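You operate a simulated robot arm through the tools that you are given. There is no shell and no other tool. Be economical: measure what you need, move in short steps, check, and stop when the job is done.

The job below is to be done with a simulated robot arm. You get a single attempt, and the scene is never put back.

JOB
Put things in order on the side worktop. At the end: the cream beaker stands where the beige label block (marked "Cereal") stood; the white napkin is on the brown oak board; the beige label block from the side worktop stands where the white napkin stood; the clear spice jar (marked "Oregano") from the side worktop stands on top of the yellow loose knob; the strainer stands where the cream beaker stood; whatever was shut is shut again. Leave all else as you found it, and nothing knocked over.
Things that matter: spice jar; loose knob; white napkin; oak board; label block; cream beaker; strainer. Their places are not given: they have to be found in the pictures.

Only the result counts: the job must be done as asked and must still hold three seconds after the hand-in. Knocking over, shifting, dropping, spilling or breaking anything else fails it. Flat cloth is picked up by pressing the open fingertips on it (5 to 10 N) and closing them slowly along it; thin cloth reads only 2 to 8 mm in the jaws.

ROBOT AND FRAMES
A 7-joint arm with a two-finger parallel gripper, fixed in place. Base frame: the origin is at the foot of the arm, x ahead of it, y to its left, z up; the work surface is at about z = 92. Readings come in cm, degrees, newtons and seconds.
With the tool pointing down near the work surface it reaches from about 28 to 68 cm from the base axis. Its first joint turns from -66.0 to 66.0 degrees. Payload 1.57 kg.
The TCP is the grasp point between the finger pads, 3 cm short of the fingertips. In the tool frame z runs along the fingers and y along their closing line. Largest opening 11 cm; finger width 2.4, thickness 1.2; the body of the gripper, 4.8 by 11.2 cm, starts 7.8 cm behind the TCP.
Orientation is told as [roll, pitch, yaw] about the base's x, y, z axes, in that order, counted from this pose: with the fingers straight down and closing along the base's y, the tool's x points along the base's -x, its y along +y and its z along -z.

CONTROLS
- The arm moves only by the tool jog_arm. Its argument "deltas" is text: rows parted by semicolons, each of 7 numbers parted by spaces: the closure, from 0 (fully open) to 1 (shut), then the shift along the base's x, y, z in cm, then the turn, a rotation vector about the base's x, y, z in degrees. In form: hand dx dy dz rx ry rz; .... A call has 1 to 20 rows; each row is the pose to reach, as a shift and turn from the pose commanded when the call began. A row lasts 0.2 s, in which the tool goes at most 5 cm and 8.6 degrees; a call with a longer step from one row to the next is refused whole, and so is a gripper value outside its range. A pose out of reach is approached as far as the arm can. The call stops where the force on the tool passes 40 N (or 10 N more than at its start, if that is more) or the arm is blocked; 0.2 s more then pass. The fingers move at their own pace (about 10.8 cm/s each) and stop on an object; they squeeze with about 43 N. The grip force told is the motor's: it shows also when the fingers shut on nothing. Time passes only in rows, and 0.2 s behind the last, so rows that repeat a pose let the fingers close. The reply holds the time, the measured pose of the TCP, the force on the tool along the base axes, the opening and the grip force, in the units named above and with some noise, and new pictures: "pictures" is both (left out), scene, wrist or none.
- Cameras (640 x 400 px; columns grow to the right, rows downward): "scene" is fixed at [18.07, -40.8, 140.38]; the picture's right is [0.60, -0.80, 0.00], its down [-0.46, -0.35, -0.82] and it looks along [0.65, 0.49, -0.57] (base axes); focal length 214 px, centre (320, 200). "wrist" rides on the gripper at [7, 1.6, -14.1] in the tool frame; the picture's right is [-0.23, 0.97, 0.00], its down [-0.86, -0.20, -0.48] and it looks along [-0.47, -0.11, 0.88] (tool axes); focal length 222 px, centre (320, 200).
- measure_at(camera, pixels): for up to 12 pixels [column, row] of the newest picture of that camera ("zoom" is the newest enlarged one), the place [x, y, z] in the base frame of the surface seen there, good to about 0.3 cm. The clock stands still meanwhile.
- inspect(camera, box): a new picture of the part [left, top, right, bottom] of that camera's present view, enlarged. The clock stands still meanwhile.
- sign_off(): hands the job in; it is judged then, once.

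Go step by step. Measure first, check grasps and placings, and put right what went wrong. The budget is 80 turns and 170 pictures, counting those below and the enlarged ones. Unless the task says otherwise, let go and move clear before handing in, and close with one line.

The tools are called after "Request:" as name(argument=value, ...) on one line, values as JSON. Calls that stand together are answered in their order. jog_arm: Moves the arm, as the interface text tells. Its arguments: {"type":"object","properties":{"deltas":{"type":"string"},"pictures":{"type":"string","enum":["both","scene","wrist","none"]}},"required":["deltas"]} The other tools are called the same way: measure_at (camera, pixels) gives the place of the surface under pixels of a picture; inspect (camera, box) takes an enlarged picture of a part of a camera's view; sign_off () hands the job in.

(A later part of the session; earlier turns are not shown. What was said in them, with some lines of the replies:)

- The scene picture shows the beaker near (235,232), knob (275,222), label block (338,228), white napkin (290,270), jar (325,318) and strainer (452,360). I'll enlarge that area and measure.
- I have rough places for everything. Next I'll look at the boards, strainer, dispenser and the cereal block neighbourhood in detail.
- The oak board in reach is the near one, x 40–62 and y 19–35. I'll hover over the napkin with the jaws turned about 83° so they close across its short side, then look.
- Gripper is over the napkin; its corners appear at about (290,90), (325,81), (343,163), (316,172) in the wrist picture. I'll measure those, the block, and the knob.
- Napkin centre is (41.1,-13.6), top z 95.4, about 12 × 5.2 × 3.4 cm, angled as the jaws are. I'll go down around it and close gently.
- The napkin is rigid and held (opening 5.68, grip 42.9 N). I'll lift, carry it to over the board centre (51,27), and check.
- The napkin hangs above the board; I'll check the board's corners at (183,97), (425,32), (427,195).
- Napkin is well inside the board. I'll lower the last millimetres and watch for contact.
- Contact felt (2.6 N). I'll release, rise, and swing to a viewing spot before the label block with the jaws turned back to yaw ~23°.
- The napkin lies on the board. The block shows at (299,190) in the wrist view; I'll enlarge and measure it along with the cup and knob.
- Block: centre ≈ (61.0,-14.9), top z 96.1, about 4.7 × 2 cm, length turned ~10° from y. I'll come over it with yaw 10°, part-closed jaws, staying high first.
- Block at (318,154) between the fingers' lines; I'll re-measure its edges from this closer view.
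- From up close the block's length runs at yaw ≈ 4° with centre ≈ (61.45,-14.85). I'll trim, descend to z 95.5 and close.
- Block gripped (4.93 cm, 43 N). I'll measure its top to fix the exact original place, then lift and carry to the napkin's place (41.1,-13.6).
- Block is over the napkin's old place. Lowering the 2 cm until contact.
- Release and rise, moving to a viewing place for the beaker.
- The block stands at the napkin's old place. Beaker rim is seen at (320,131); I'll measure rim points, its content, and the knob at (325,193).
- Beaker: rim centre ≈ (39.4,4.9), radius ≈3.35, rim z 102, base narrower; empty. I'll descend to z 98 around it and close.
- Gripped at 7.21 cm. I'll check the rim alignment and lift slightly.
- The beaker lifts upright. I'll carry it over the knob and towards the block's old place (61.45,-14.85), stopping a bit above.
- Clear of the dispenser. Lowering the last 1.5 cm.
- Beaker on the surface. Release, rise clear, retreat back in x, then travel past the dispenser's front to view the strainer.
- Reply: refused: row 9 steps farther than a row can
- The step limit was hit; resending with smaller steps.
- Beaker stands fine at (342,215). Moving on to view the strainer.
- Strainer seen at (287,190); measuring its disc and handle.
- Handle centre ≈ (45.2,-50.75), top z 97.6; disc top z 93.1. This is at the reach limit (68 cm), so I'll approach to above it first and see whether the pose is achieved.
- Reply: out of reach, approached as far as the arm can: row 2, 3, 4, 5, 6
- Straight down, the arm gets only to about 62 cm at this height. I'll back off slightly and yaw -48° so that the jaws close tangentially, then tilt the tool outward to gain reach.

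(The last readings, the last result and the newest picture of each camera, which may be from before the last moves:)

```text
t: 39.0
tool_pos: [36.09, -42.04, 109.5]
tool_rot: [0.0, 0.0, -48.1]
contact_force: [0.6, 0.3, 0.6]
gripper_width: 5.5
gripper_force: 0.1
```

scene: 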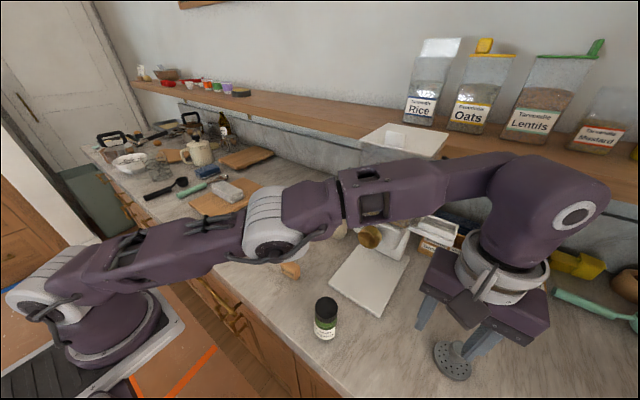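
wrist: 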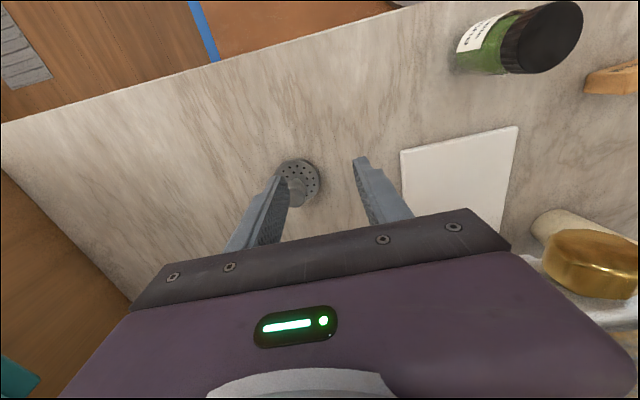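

The commanded pose was clipped, good to know. Now tilt 20° outward and extend towards a point above the strainer.

Request:
jog_arm(deltas="0.5 0 0 0 -5 -4.5 0; 0.5 0 0 0 -10 -9 0; 0.5 0 0 0 -14.9 -13.3 0; 0.5 2 -2.2 -1 -14.9 -13.3 0; 0.5 4.5 -4.5 -2 -14.9 -13.3 0; 0.5 6.5 -6.5 -4 -14.9 -13.3 0; 0.5 8.5 -8.2 -6.5 -14.9 -13.3 0; 0.5 8.5 -8.2 -6.5 -14.9 -13.3 0")

```text
t: 40.8
tool_pos: [44.75, -50.03, 102.9]
tool_rot: [0.0, -20.0, -48.0]
contact_force: [1.0, 0.3, 0.3]
gripper_width: 5.49
gripper_force: 0.1
```

scene: 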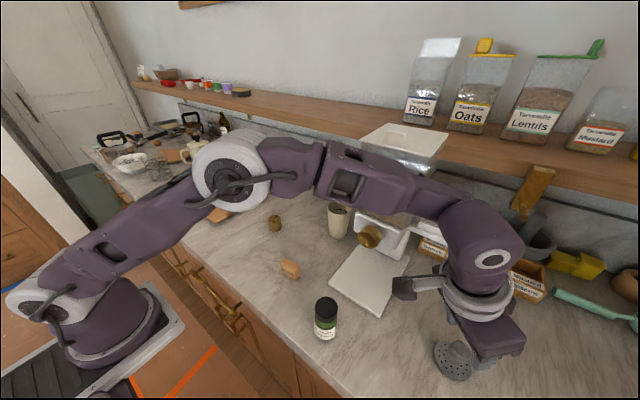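
wrist: 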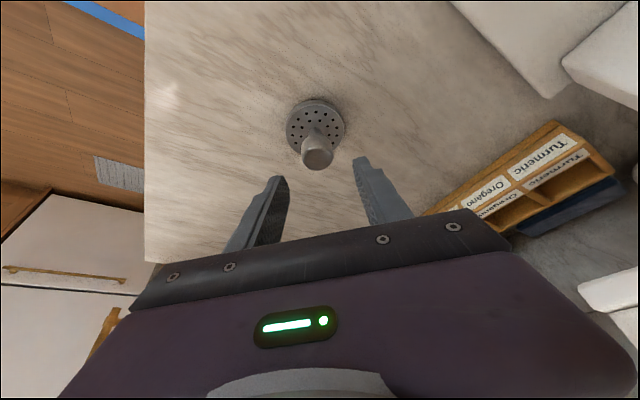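

Reached with 20° outward tilt. Handle at (317,150) in wrist view; re-measuring before descent.

Request:
measure_at(camera="wrist", pixels=[[317, 160], [304, 156], [330, 155], [317, 142], [288, 125], [345, 122], [314, 103], [317, 166]])

Request:
inspect(camera="wrist", box=[220, 80, 420, 240])

```text
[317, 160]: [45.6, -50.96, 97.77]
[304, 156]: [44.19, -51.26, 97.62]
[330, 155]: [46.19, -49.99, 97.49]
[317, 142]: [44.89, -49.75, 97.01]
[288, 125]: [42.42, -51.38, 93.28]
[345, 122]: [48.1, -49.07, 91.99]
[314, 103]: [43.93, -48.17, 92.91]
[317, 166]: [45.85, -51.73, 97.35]
```

```text
2.50 times, centred on (320, 160) of wrist
```

zoom: 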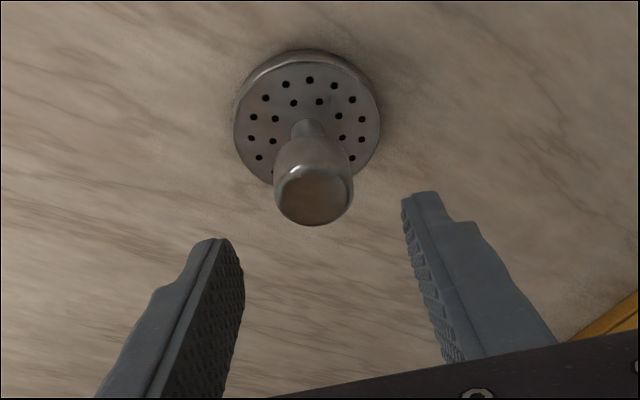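

Handle centre ≈ (45.3,-50.8). Descending to TCP z 96.9 and closing.

Request:
jog_arm(deltas="0.5 0.55 -0.75 -2 0 0 0; 0.5 0.55 -0.75 -4 0 0 0; 0.5 0.55 -0.75 -5.4 0 0 0; 0.5 0.55 -0.75 -6 0 0 0; 0.5 0.55 -0.75 -6 0 0 0; 0.65 0.55 -0.75 -6 0 0 0; 0.75 0.55 -0.75 -6 0 0 0; 0.85 0.55 -0.75 -6 0 0 0; 0.85 0.55 -0.75 -6 0 0 0")

```text
t: 42.8
tool_pos: [45.16, -50.87, 96.96]
tool_rot: [-0.1, -20.0, -48.0]
contact_force: [0.1, 0.3, 0.0]
gripper_width: 2.8
gripper_force: 38.0
```

scene: 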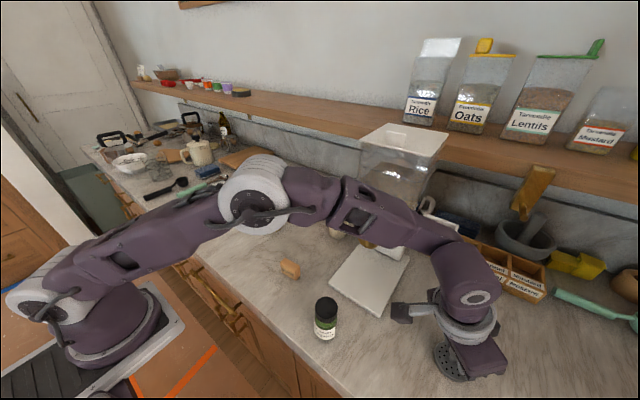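
wrist: 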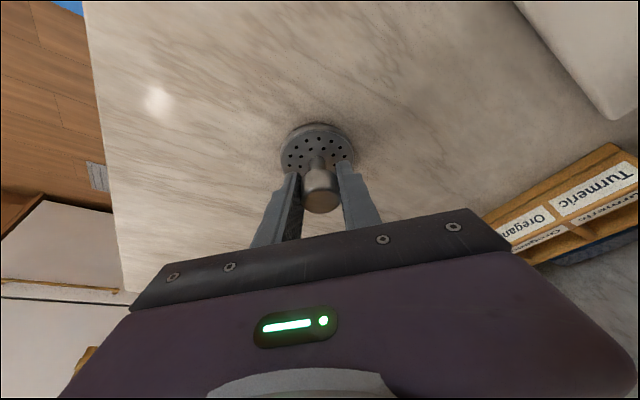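

Handle held (2.8 cm, 38 N). Lifting and retreating inward, checking the strainer stays level.

Request:
jog_arm(deltas="0.85 0 0 1.5 0 0 0; 0.85 0 0 4 0 0 0; 0.85 -1 1 7 0 0 0; 0.85 -3 3 10 0 0 4; 0.85 -5 5.5 13 0 0 8; 0.85 -7.5 8.5 15 0 0 12; 0.85 -9 12 15 0 0 16; 0.85 -9.5 16 15 0 0 20; 0.85 -10 20 15 0 0 24; 0.85 -10 20 15 0 0 24")

```text
t: 45.0
tool_pos: [35.21, -30.81, 112.04]
tool_rot: [-0.2, -20.0, -23.9]
contact_force: [0.9, 0.0, 0.2]
gripper_width: 2.79
gripper_force: 38.3
```

scene: 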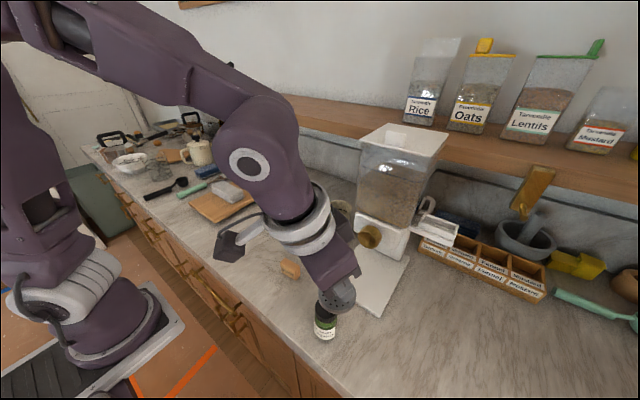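
wrist: 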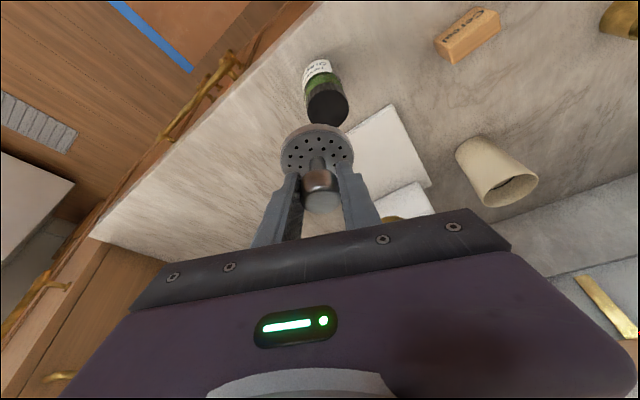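

Strainer is held; moving on to above the beaker's old place (39.4,4.85), lowered to about z 102.

Request:
jog_arm(deltas="0.85 0.5 4 0 0 0 4; 0.85 1 8 0 0 0 8; 0.85 1.5 12.5 0 0 0 12; 0.85 2 17 0 0 0 16; 0.85 2.5 21.5 0 0 0 20; 0.85 3 26 0 0 0 24; 0.85 3.5 30.5 -1 0 0 28; 0.85 4.2 34.5 -3 0 0 30; 0.85 4.2 35.65 -6 0 0 30; 0.85 4.2 35.65 -10 0 0 30; 0.85 4.2 35.65 -10 0 0 30")

Request:
measure_at(camera="wrist", pixels=[[317, 185], [285, 150], [350, 150], [313, 128], [317, 205], [300, 140], [335, 138]])

Request:
inspect(camera="scene", box=[180, 180, 300, 280])

```text
t: 47.4
tool_pos: [39.44, 4.79, 101.94]
tool_rot: [-0.2, -20.0, 6.0]
contact_force: [-0.6, -1.0, 0.5]
gripper_width: 2.81
gripper_force: 38.1
```

scene: 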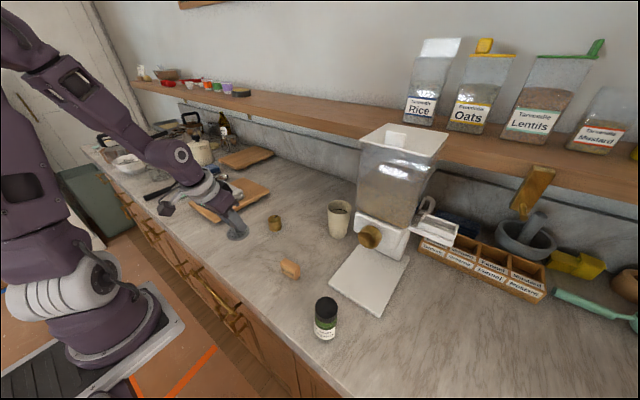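
wrist: 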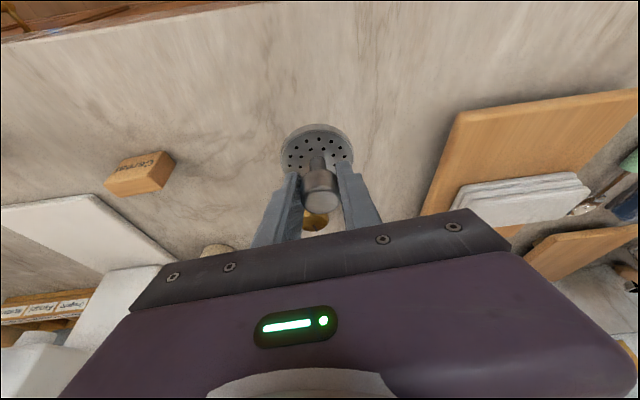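

```text
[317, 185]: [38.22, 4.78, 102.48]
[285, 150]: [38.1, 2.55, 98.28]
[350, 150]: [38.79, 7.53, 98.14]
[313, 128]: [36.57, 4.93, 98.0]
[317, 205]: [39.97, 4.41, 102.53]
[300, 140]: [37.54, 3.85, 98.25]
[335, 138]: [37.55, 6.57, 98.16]
```

```text
4.00 times, centred on (240, 230) of scene
```

zoom: 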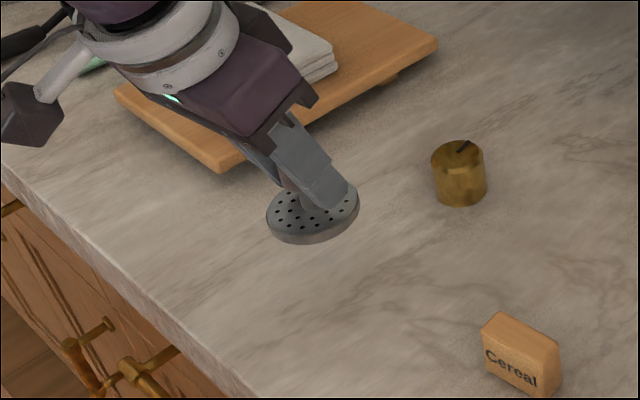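

Disc is level (rim readings all ≈98.1). Lowering to the table.

Request:
jog_arm(deltas="0.85 0 0 -2 0 0 0; 0.85 0 0 -4 0 0 0; 0.85 0 0 -4.7 0 0 0; 0.85 0 0 -4.9 0 0 0; 0.85 0 0 -5 0 0 0", pictures="none")

```text
t: 48.6
tool_pos: [39.34, 4.76, 96.99]
tool_rot: [-0.2, -20.0, 6.0]
contact_force: [0.0, -0.5, -0.1]
gripper_width: 2.81
gripper_force: 37.8
```

On the table. Release, rise, untilt, and stop where both knob and jar can be viewed.

Request:
jog_arm(deltas="0.75 0 0 -0.04 0 0 0; 0.6 0 0 0 0 0 0; 0.5 0 0 0 0 0 0; 0.5 0 0 2 0 0 0; 0.4 0 0 5 0 0 0; 0.2 0 0 9 0 0 0; 0 0 0 13 0 0 0; 0 0 -1 16 -0.7 6.6 0; 0 0 -3 19 -1.4 13.2 0; 0 0 -6 20 -2 19.9 0; 0 0 -9 20 -2 19.9 0; 0 0 -9 20 -2 19.9 0")

```text
t: 51.2
tool_pos: [39.28, -4.32, 116.98]
tool_rot: [-0.1, 0.1, 6.0]
contact_force: [0.1, 0.0, 0.3]
gripper_width: 11.02
gripper_force: 0.1
```

scene: 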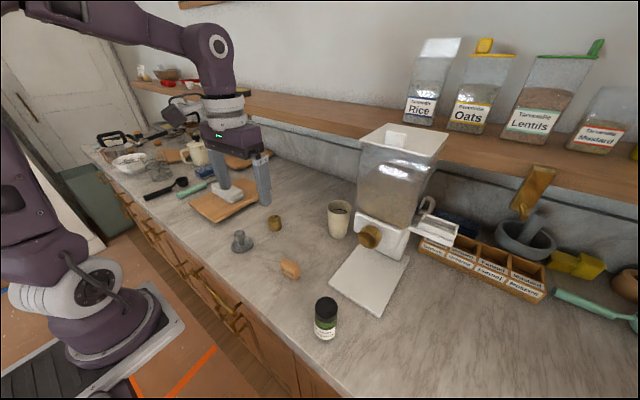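
wrist: 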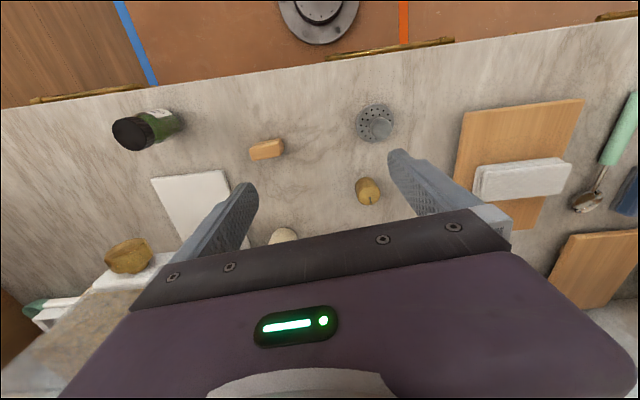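

Strainer stands at the beaker's old place. Now precise measuring of knob (367,191) and jar (145,130).

Request:
inspect(camera="wrist", box=[337, 165, 397, 215])

Request:
measure_at(camera="wrist", pixels=[[369, 196], [361, 195], [377, 194], [369, 189], [370, 202], [130, 133], [116, 133], [143, 128], [130, 120], [132, 147]])

Request:
inspect(camera="scene", box=[255, 205, 295, 240])

Request:
measure_at(camera="scene", pixels=[[275, 218], [270, 218], [280, 218], [275, 215], [318, 304], [335, 304], [327, 299], [326, 310], [316, 325], [335, 328], [324, 338]])

```text
8.00 times, centred on (367, 190) of wrist
```

zoom: 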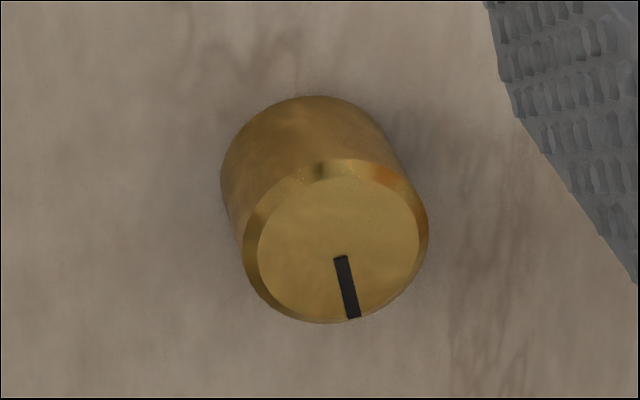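

```text
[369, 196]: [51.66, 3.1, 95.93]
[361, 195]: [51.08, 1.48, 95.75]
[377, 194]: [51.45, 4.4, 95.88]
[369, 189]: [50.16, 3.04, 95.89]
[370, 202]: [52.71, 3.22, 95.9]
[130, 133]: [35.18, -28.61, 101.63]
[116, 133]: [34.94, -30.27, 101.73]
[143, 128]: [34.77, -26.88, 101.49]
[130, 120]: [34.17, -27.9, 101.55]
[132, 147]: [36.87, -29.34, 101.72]
```

```text
11.43 times, centred on (275, 222) of scene
```

zoom: 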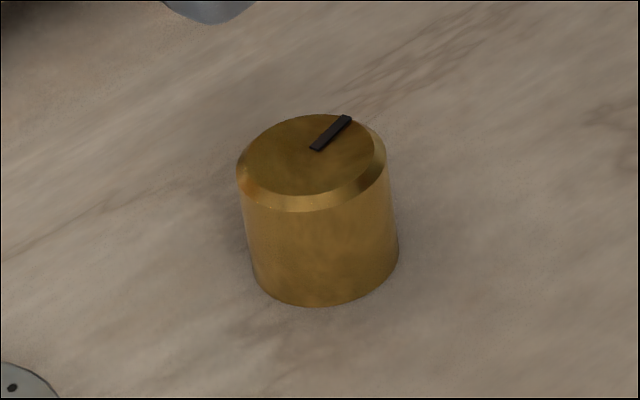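

```text
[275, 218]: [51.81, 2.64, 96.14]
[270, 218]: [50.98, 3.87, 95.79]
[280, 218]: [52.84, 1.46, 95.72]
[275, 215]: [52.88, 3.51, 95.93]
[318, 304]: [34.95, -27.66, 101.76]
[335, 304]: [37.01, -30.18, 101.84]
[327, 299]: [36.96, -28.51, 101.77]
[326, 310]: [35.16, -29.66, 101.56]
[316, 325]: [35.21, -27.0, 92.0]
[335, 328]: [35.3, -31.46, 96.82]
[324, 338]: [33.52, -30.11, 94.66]
```

Knob top centre ≈ (51.65,2.95), z 95.9, ~4 cm across; jar lid ≈ (35.5,-28.8). I'll hover over the jar for a closer look.

Request:
jog_arm(deltas="0 -1 -4 0 0 0 -3; 0 -2 -8 0 0 0 -6; 0 -3 -12 0 0 0 -6; 0 -3.8 -16 0 0 0 -6; 0 -3.8 -20 0 0 0 -6; 0 -3.8 -24.4 -2 0 0 -6; 0 -3.8 -24.4 -4 0 0 -6; 0 -3.8 -24.4 -4 0 0 -6")

```text
t: 53.0
tool_pos: [35.58, -28.66, 112.91]
tool_rot: [0.0, 0.0, 0.0]
contact_force: [-0.3, 0.3, 0.2]
gripper_width: 11.01
gripper_force: 0.2
```

scene: 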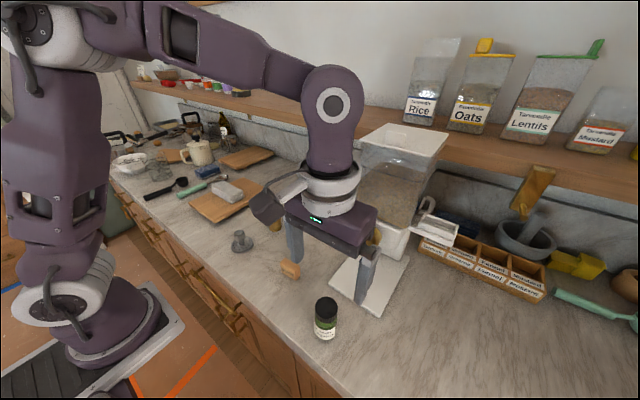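
wrist: 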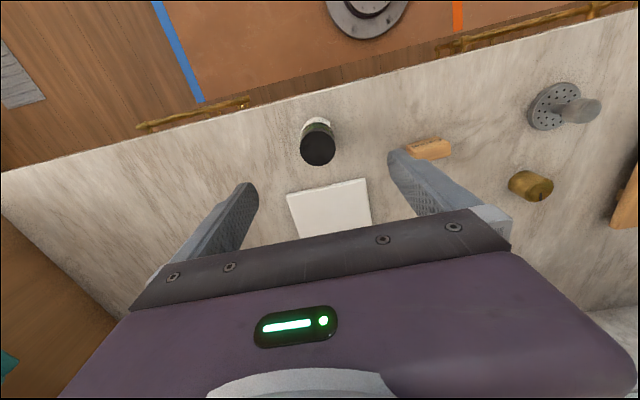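

Jar lid at (318,148); measuring its rim.

Request:
inspect(camera="wrist", box=[285, 105, 355, 175])

Request:
measure_at(camera="wrist", pixels=[[318, 148], [302, 149], [334, 147], [318, 134], [318, 162], [307, 138], [329, 160], [316, 122]])

```text
5.71 times, centred on (320, 140) of wrist
```

zoom: 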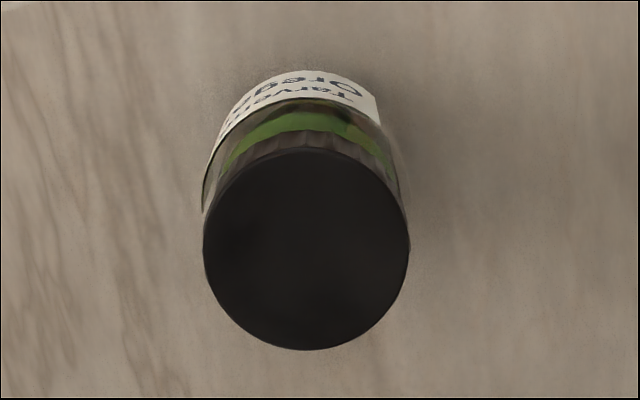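

```text
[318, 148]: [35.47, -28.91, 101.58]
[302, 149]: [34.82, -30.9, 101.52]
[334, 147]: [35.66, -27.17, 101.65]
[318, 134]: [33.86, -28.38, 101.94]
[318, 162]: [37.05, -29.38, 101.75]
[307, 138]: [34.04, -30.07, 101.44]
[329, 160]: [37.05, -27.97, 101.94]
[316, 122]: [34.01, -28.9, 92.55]
```

Lid centre ≈ (35.45,-28.95), about 4.1 cm across. Descending to z 97.7 and closing on the jar.

Request:
jog_arm(deltas="0 -0.1 -0.25 -4 0 0 0; 0 -0.1 -0.25 -8 0 0 0; 0.2 -0.1 -0.25 -12 0 0 0; 0.2 -0.1 -0.25 -14.5 0 0 0; 0.2 -0.1 -0.25 -15.2 0 0 0; 0.2 -0.1 -0.25 -15.2 0 0 0; 0.4 -0.1 -0.25 -15.2 0 0 0; 0.55 -0.1 -0.25 -15.2 0 0 0; 0.65 -0.1 -0.25 -15.2 0 0 0; 0.75 -0.1 -0.25 -15.2 0 0 0; 0.75 -0.1 -0.25 -15.2 0 0 0")

```text
t: 55.4
tool_pos: [35.33, -28.83, 97.65]
tool_rot: [0.0, 0.1, 0.0]
contact_force: [0.4, 0.1, -0.5]
gripper_width: 4.63
gripper_force: 43.0
```

scene: 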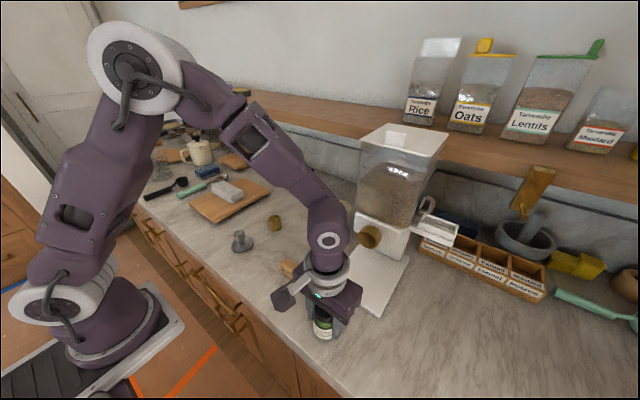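
wrist: 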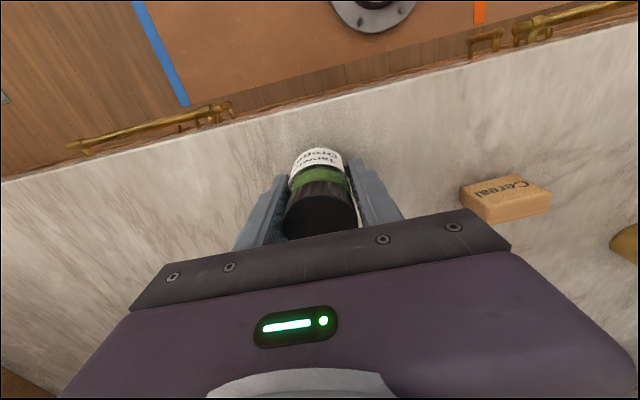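

Jar held (4.63 cm). I'll measure its lid relative to the TCP, then lift and carry to above the knob.

Request:
measure_at(camera="wrist", pixels=[[287, 214], [355, 212], [320, 197], [320, 215], [320, 232], [320, 225]])

Request:
jog_arm(deltas="0.75 0 0 2 0 0 0; 0.75 0 0 6 0 0 0; 0.75 0 0 10 0 0 0; 0.75 0 1 13 0 0 0; 0.75 1 5 14 0 0 0; 0.75 3 9 14 0 0 0; 0.75 5 13 14 0 0 0; 0.75 7 17 14 0 0 0; 0.75 9 21 14 0 0 0; 0.75 11 25 14 0 0 0; 0.75 13 29 14 0 0 0; 0.75 15 31 13 0 0 0; 0.75 16.2 31.8 11 0 0 0; 0.75 16.2 31.8 8 0 0 0; 0.75 16.2 31.8 8 0 0 0")

```text
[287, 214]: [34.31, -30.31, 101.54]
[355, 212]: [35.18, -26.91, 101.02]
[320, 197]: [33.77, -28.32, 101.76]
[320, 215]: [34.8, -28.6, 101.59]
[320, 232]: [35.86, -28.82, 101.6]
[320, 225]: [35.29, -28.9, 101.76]
```

```text
t: 58.6
tool_pos: [51.7, 2.9, 106.04]
tool_rot: [0.0, 0.0, 0.0]
contact_force: [-0.6, 0.7, -1.5]
gripper_width: 4.65
gripper_force: 42.9
```

scene: 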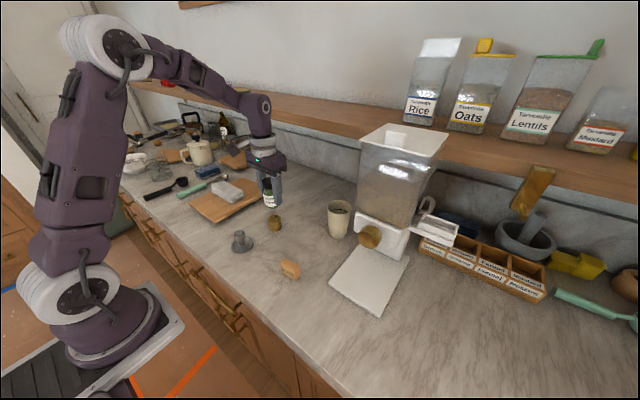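
wrist: 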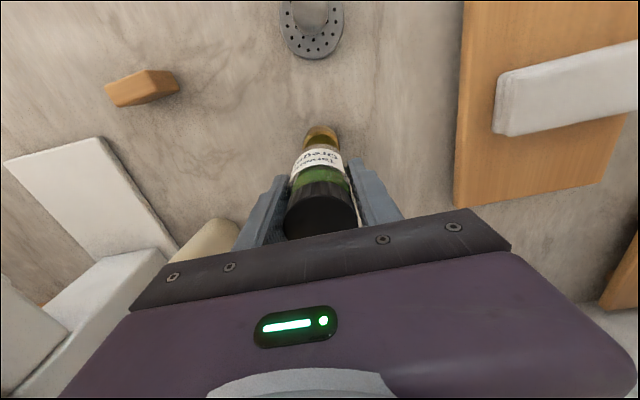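

Jar hangs over the knob. I'll check alignment by enlarging both views and measuring jar edges.

Request:
inspect(camera="scene", box=[245, 170, 305, 240])

Request:
inspect(camera="wrist", box=[260, 110, 380, 240])

Request:
measure_at(camera="scene", pixels=[[275, 218], [270, 219], [280, 219], [275, 222], [268, 205], [264, 203], [273, 203], [275, 216]])

```text
5.71 times, centred on (275, 205) of scene
```

zoom: 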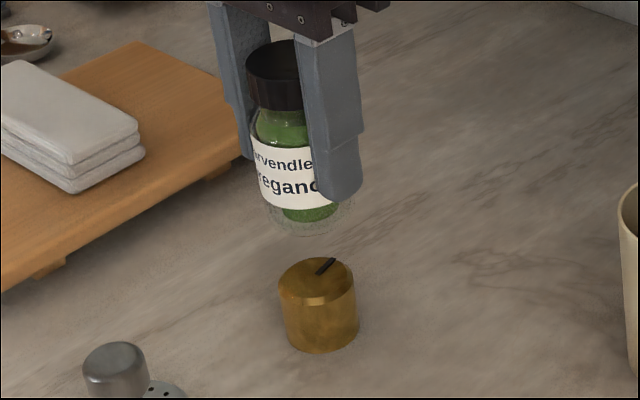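

```text
3.08 times, centred on (320, 175) of wrist
```

zoom: 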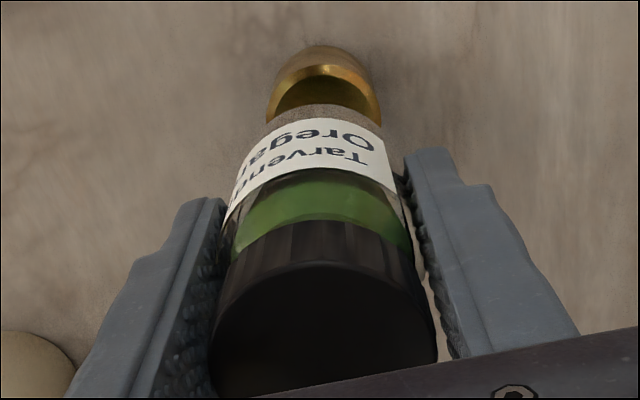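

```text
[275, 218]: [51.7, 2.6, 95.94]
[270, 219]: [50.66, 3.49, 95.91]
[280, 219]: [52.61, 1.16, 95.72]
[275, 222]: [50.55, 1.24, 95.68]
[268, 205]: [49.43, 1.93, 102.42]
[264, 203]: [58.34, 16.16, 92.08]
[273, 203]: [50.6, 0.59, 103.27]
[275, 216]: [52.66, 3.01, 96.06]
```

Projections of jar base and knob top agree to ~0.1 cm. Lowering slowly; contact expected at TCP z ≈ 101.6.

Request:
jog_arm(deltas="0.75 -0.1 0 -2 0 0 0; 0.75 -0.1 0 -3.5 0 0 0; 0.75 -0.1 0 -4.0 0 0 0; 0.75 -0.1 0 -4.2 0 0 0; 0.75 -0.1 0 -4.3 0 0 0")

```text
t: 59.8
tool_pos: [51.67, 2.91, 101.63]
tool_rot: [0.1, 0.1, 0.0]
contact_force: [-0.3, 0.4, -2.0]
gripper_width: 4.66
gripper_force: 42.5
```

scene: 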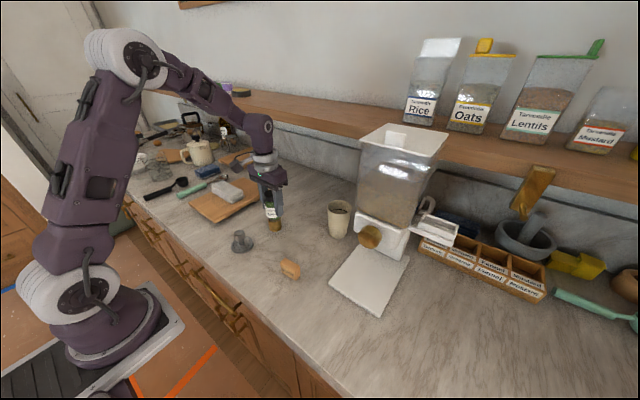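
wrist: 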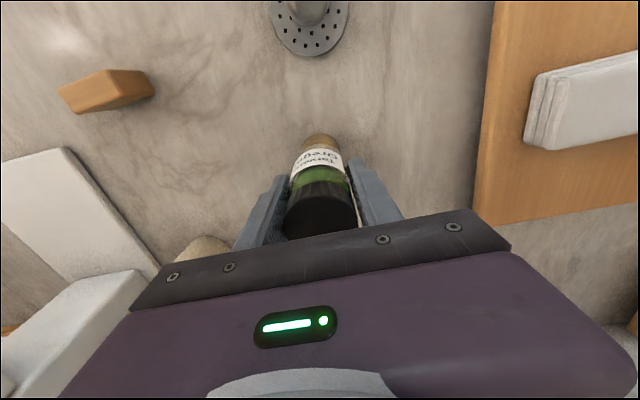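

No contact yet (−2 N is the weight). I'll step down further in small steps.

Request:
jog_arm(deltas="0.75 0 0 -0.07 0 0 0; 0.75 0 0 -0.14 0 0 0", pictures="none")

Request:
inspect(camera="scene", box=[250, 180, 300, 240])

```text
t: 60.4
tool_pos: [51.54, 2.95, 101.51]
tool_rot: [0.0, 0.0, 0.0]
contact_force: [-3.8, -2.0, 22.4]
gripper_width: 4.64
gripper_force: 42.6
```

```text
6.67 times, centred on (275, 210) of scene
```

zoom: 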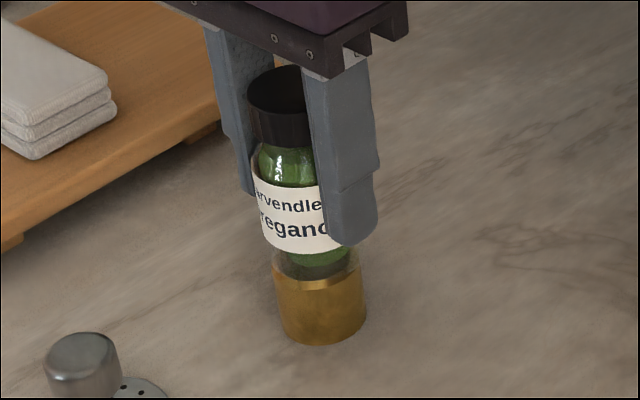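

Firm contact (22 N), jar well centred on the knob. Relax slightly upward and check the force.

Request:
jog_arm(deltas="0.75 0 0 0.05 0 0 0; 0.75 0 0 0.06 0 0 0", pictures="none")

```text
t: 61.0
tool_pos: [51.59, 2.92, 101.41]
tool_rot: [0.0, -0.1, 0.1]
contact_force: [-3.0, -2.7, 25.9]
gripper_width: 4.64
gripper_force: 42.9
```

Still pressing; raise a little more.

Request:
jog_arm(deltas="0.75 0 0 0.07 0 0 0; 0.75 0 0 0.07 0 0 0", pictures="none")

```text
t: 61.6
tool_pos: [51.65, 2.98, 101.42]
tool_rot: [0.0, 0.0, 0.0]
contact_force: [1.8, -1.4, 16.5]
gripper_width: 4.64
gripper_force: 43.2
```

Request:
jog_arm(deltas="0.75 0 0 0.08 0 0 0; 0.75 0 0 0.08 0 0 0", pictures="none")

```text
t: 62.2
tool_pos: [51.58, 2.97, 101.47]
tool_rot: [-0.1, 0.0, 0.0]
contact_force: [2.2, 0.8, 8.2]
gripper_width: 4.63
gripper_force: 42.6
```

Force is down to 8 N; one more small raise, then a slow release in place.

Request:
jog_arm(deltas="0.75 0 0 0.05 0 0 0; 0.75 0 0 0.05 0 0 0; 0.55 0 0 0.05 0 0 0; 0.5 0 0 0.05 0 0 0; 0.45 0 0 0.05 0 0 0; 0.35 0 0 0.05 0 0 0; 0.3 0 0 0.05 0 0 0")

Request:
inspect(camera="scene", box=[250, 180, 300, 240])

```text
t: 63.8
tool_pos: [51.49, 2.91, 101.42]
tool_rot: [0.0, 0.0, 0.1]
contact_force: [-0.7, -0.4, 0.3]
gripper_width: 7.7
gripper_force: 0.0
```

scene: 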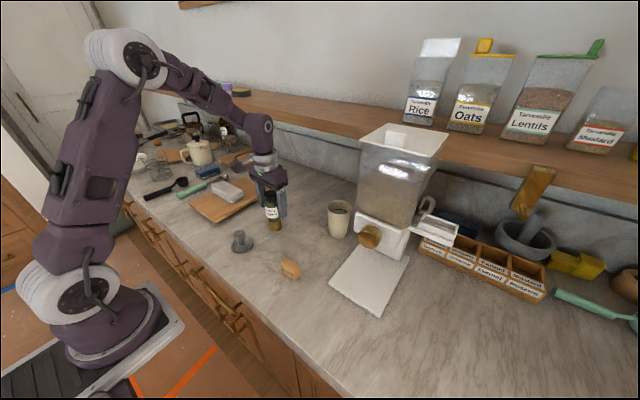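
wrist: 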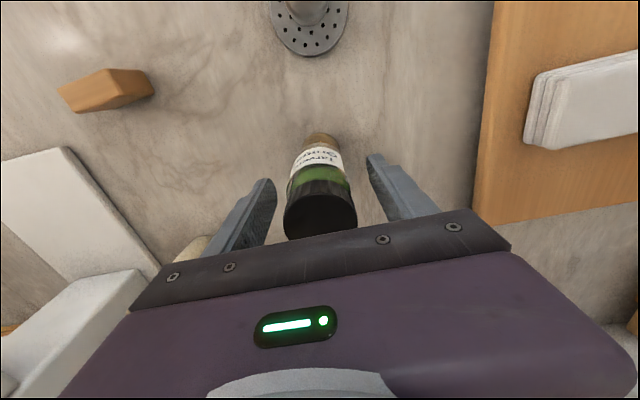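

```text
6.67 times, centred on (275, 210) of scene
```

zoom: 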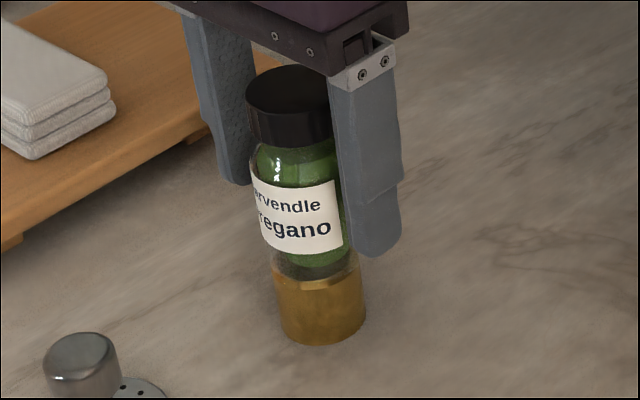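

The jar stands freely on the knob. I'll rise straight up and clear, then check everything.

Request:
jog_arm(deltas="0.3 0 0 2 0 0 0; 0.3 0 0 5 0 0 0; 0.3 0 0 9 0 0 0; 0.3 0 0 13 0 0 0; 0.3 0 0 17 0 0 0; 0.3 -3 -3 19 0 0 0; 0.3 -6 -6 20 0 0 0; 0.3 -9 -9 21 0 0 0; 0.3 -11 -12 22 0 0 0; 0.3 -11 -12 22 0 0 0")

Request:
inspect(camera="scene", box=[180, 160, 400, 330])

Request:
measure_at(camera="wrist", pixels=[[320, 130]])

```text
t: 66.0
tool_pos: [40.68, -9.27, 123.87]
tool_rot: [0.0, 0.1, 0.1]
contact_force: [0.5, 0.3, -0.8]
gripper_width: 7.7
gripper_force: 0.1
```

scene: 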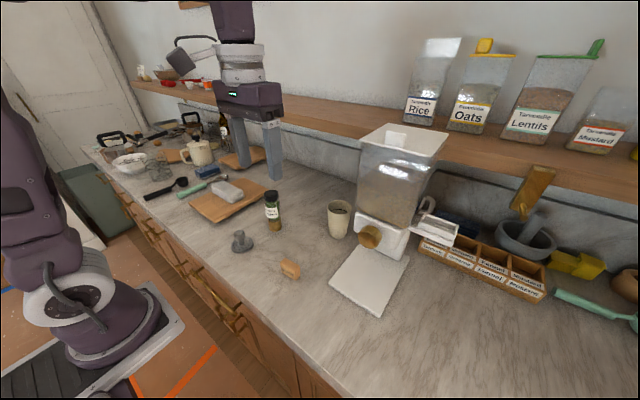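
wrist: 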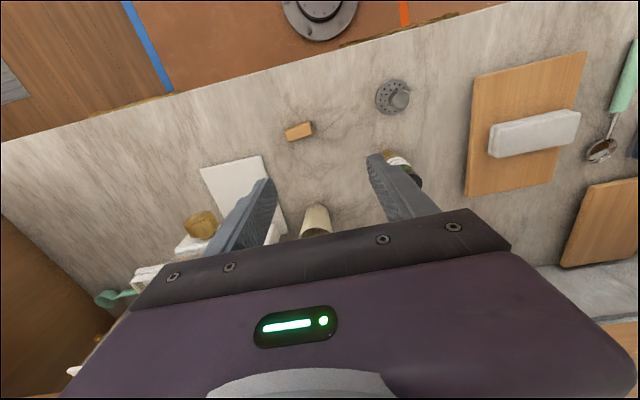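

```text
2.35 times, centred on (290, 245) of scene
```

zoom: 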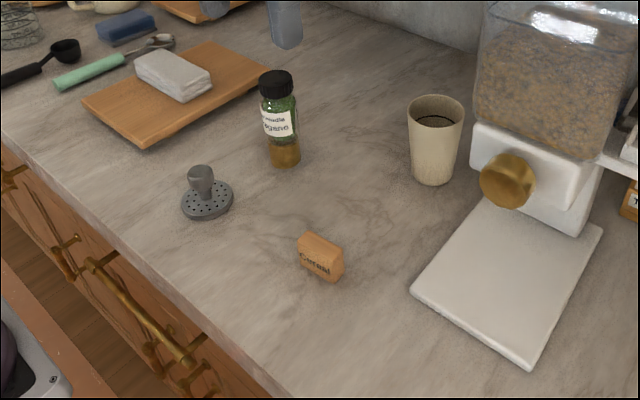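

```text
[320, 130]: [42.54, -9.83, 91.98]
```

The pictures show everything in place: napkin on the oak board, jar on the knob, strainer, block and beaker at their targets, and nothing knocked over or opened. The arm is clear, so I'm handing in.

Request:
sign_off()

```text
The job is handed in.
```

The side worktop is arranged as you asked, nothing was knocked over or opened, and I handed the job in with the arm clear.
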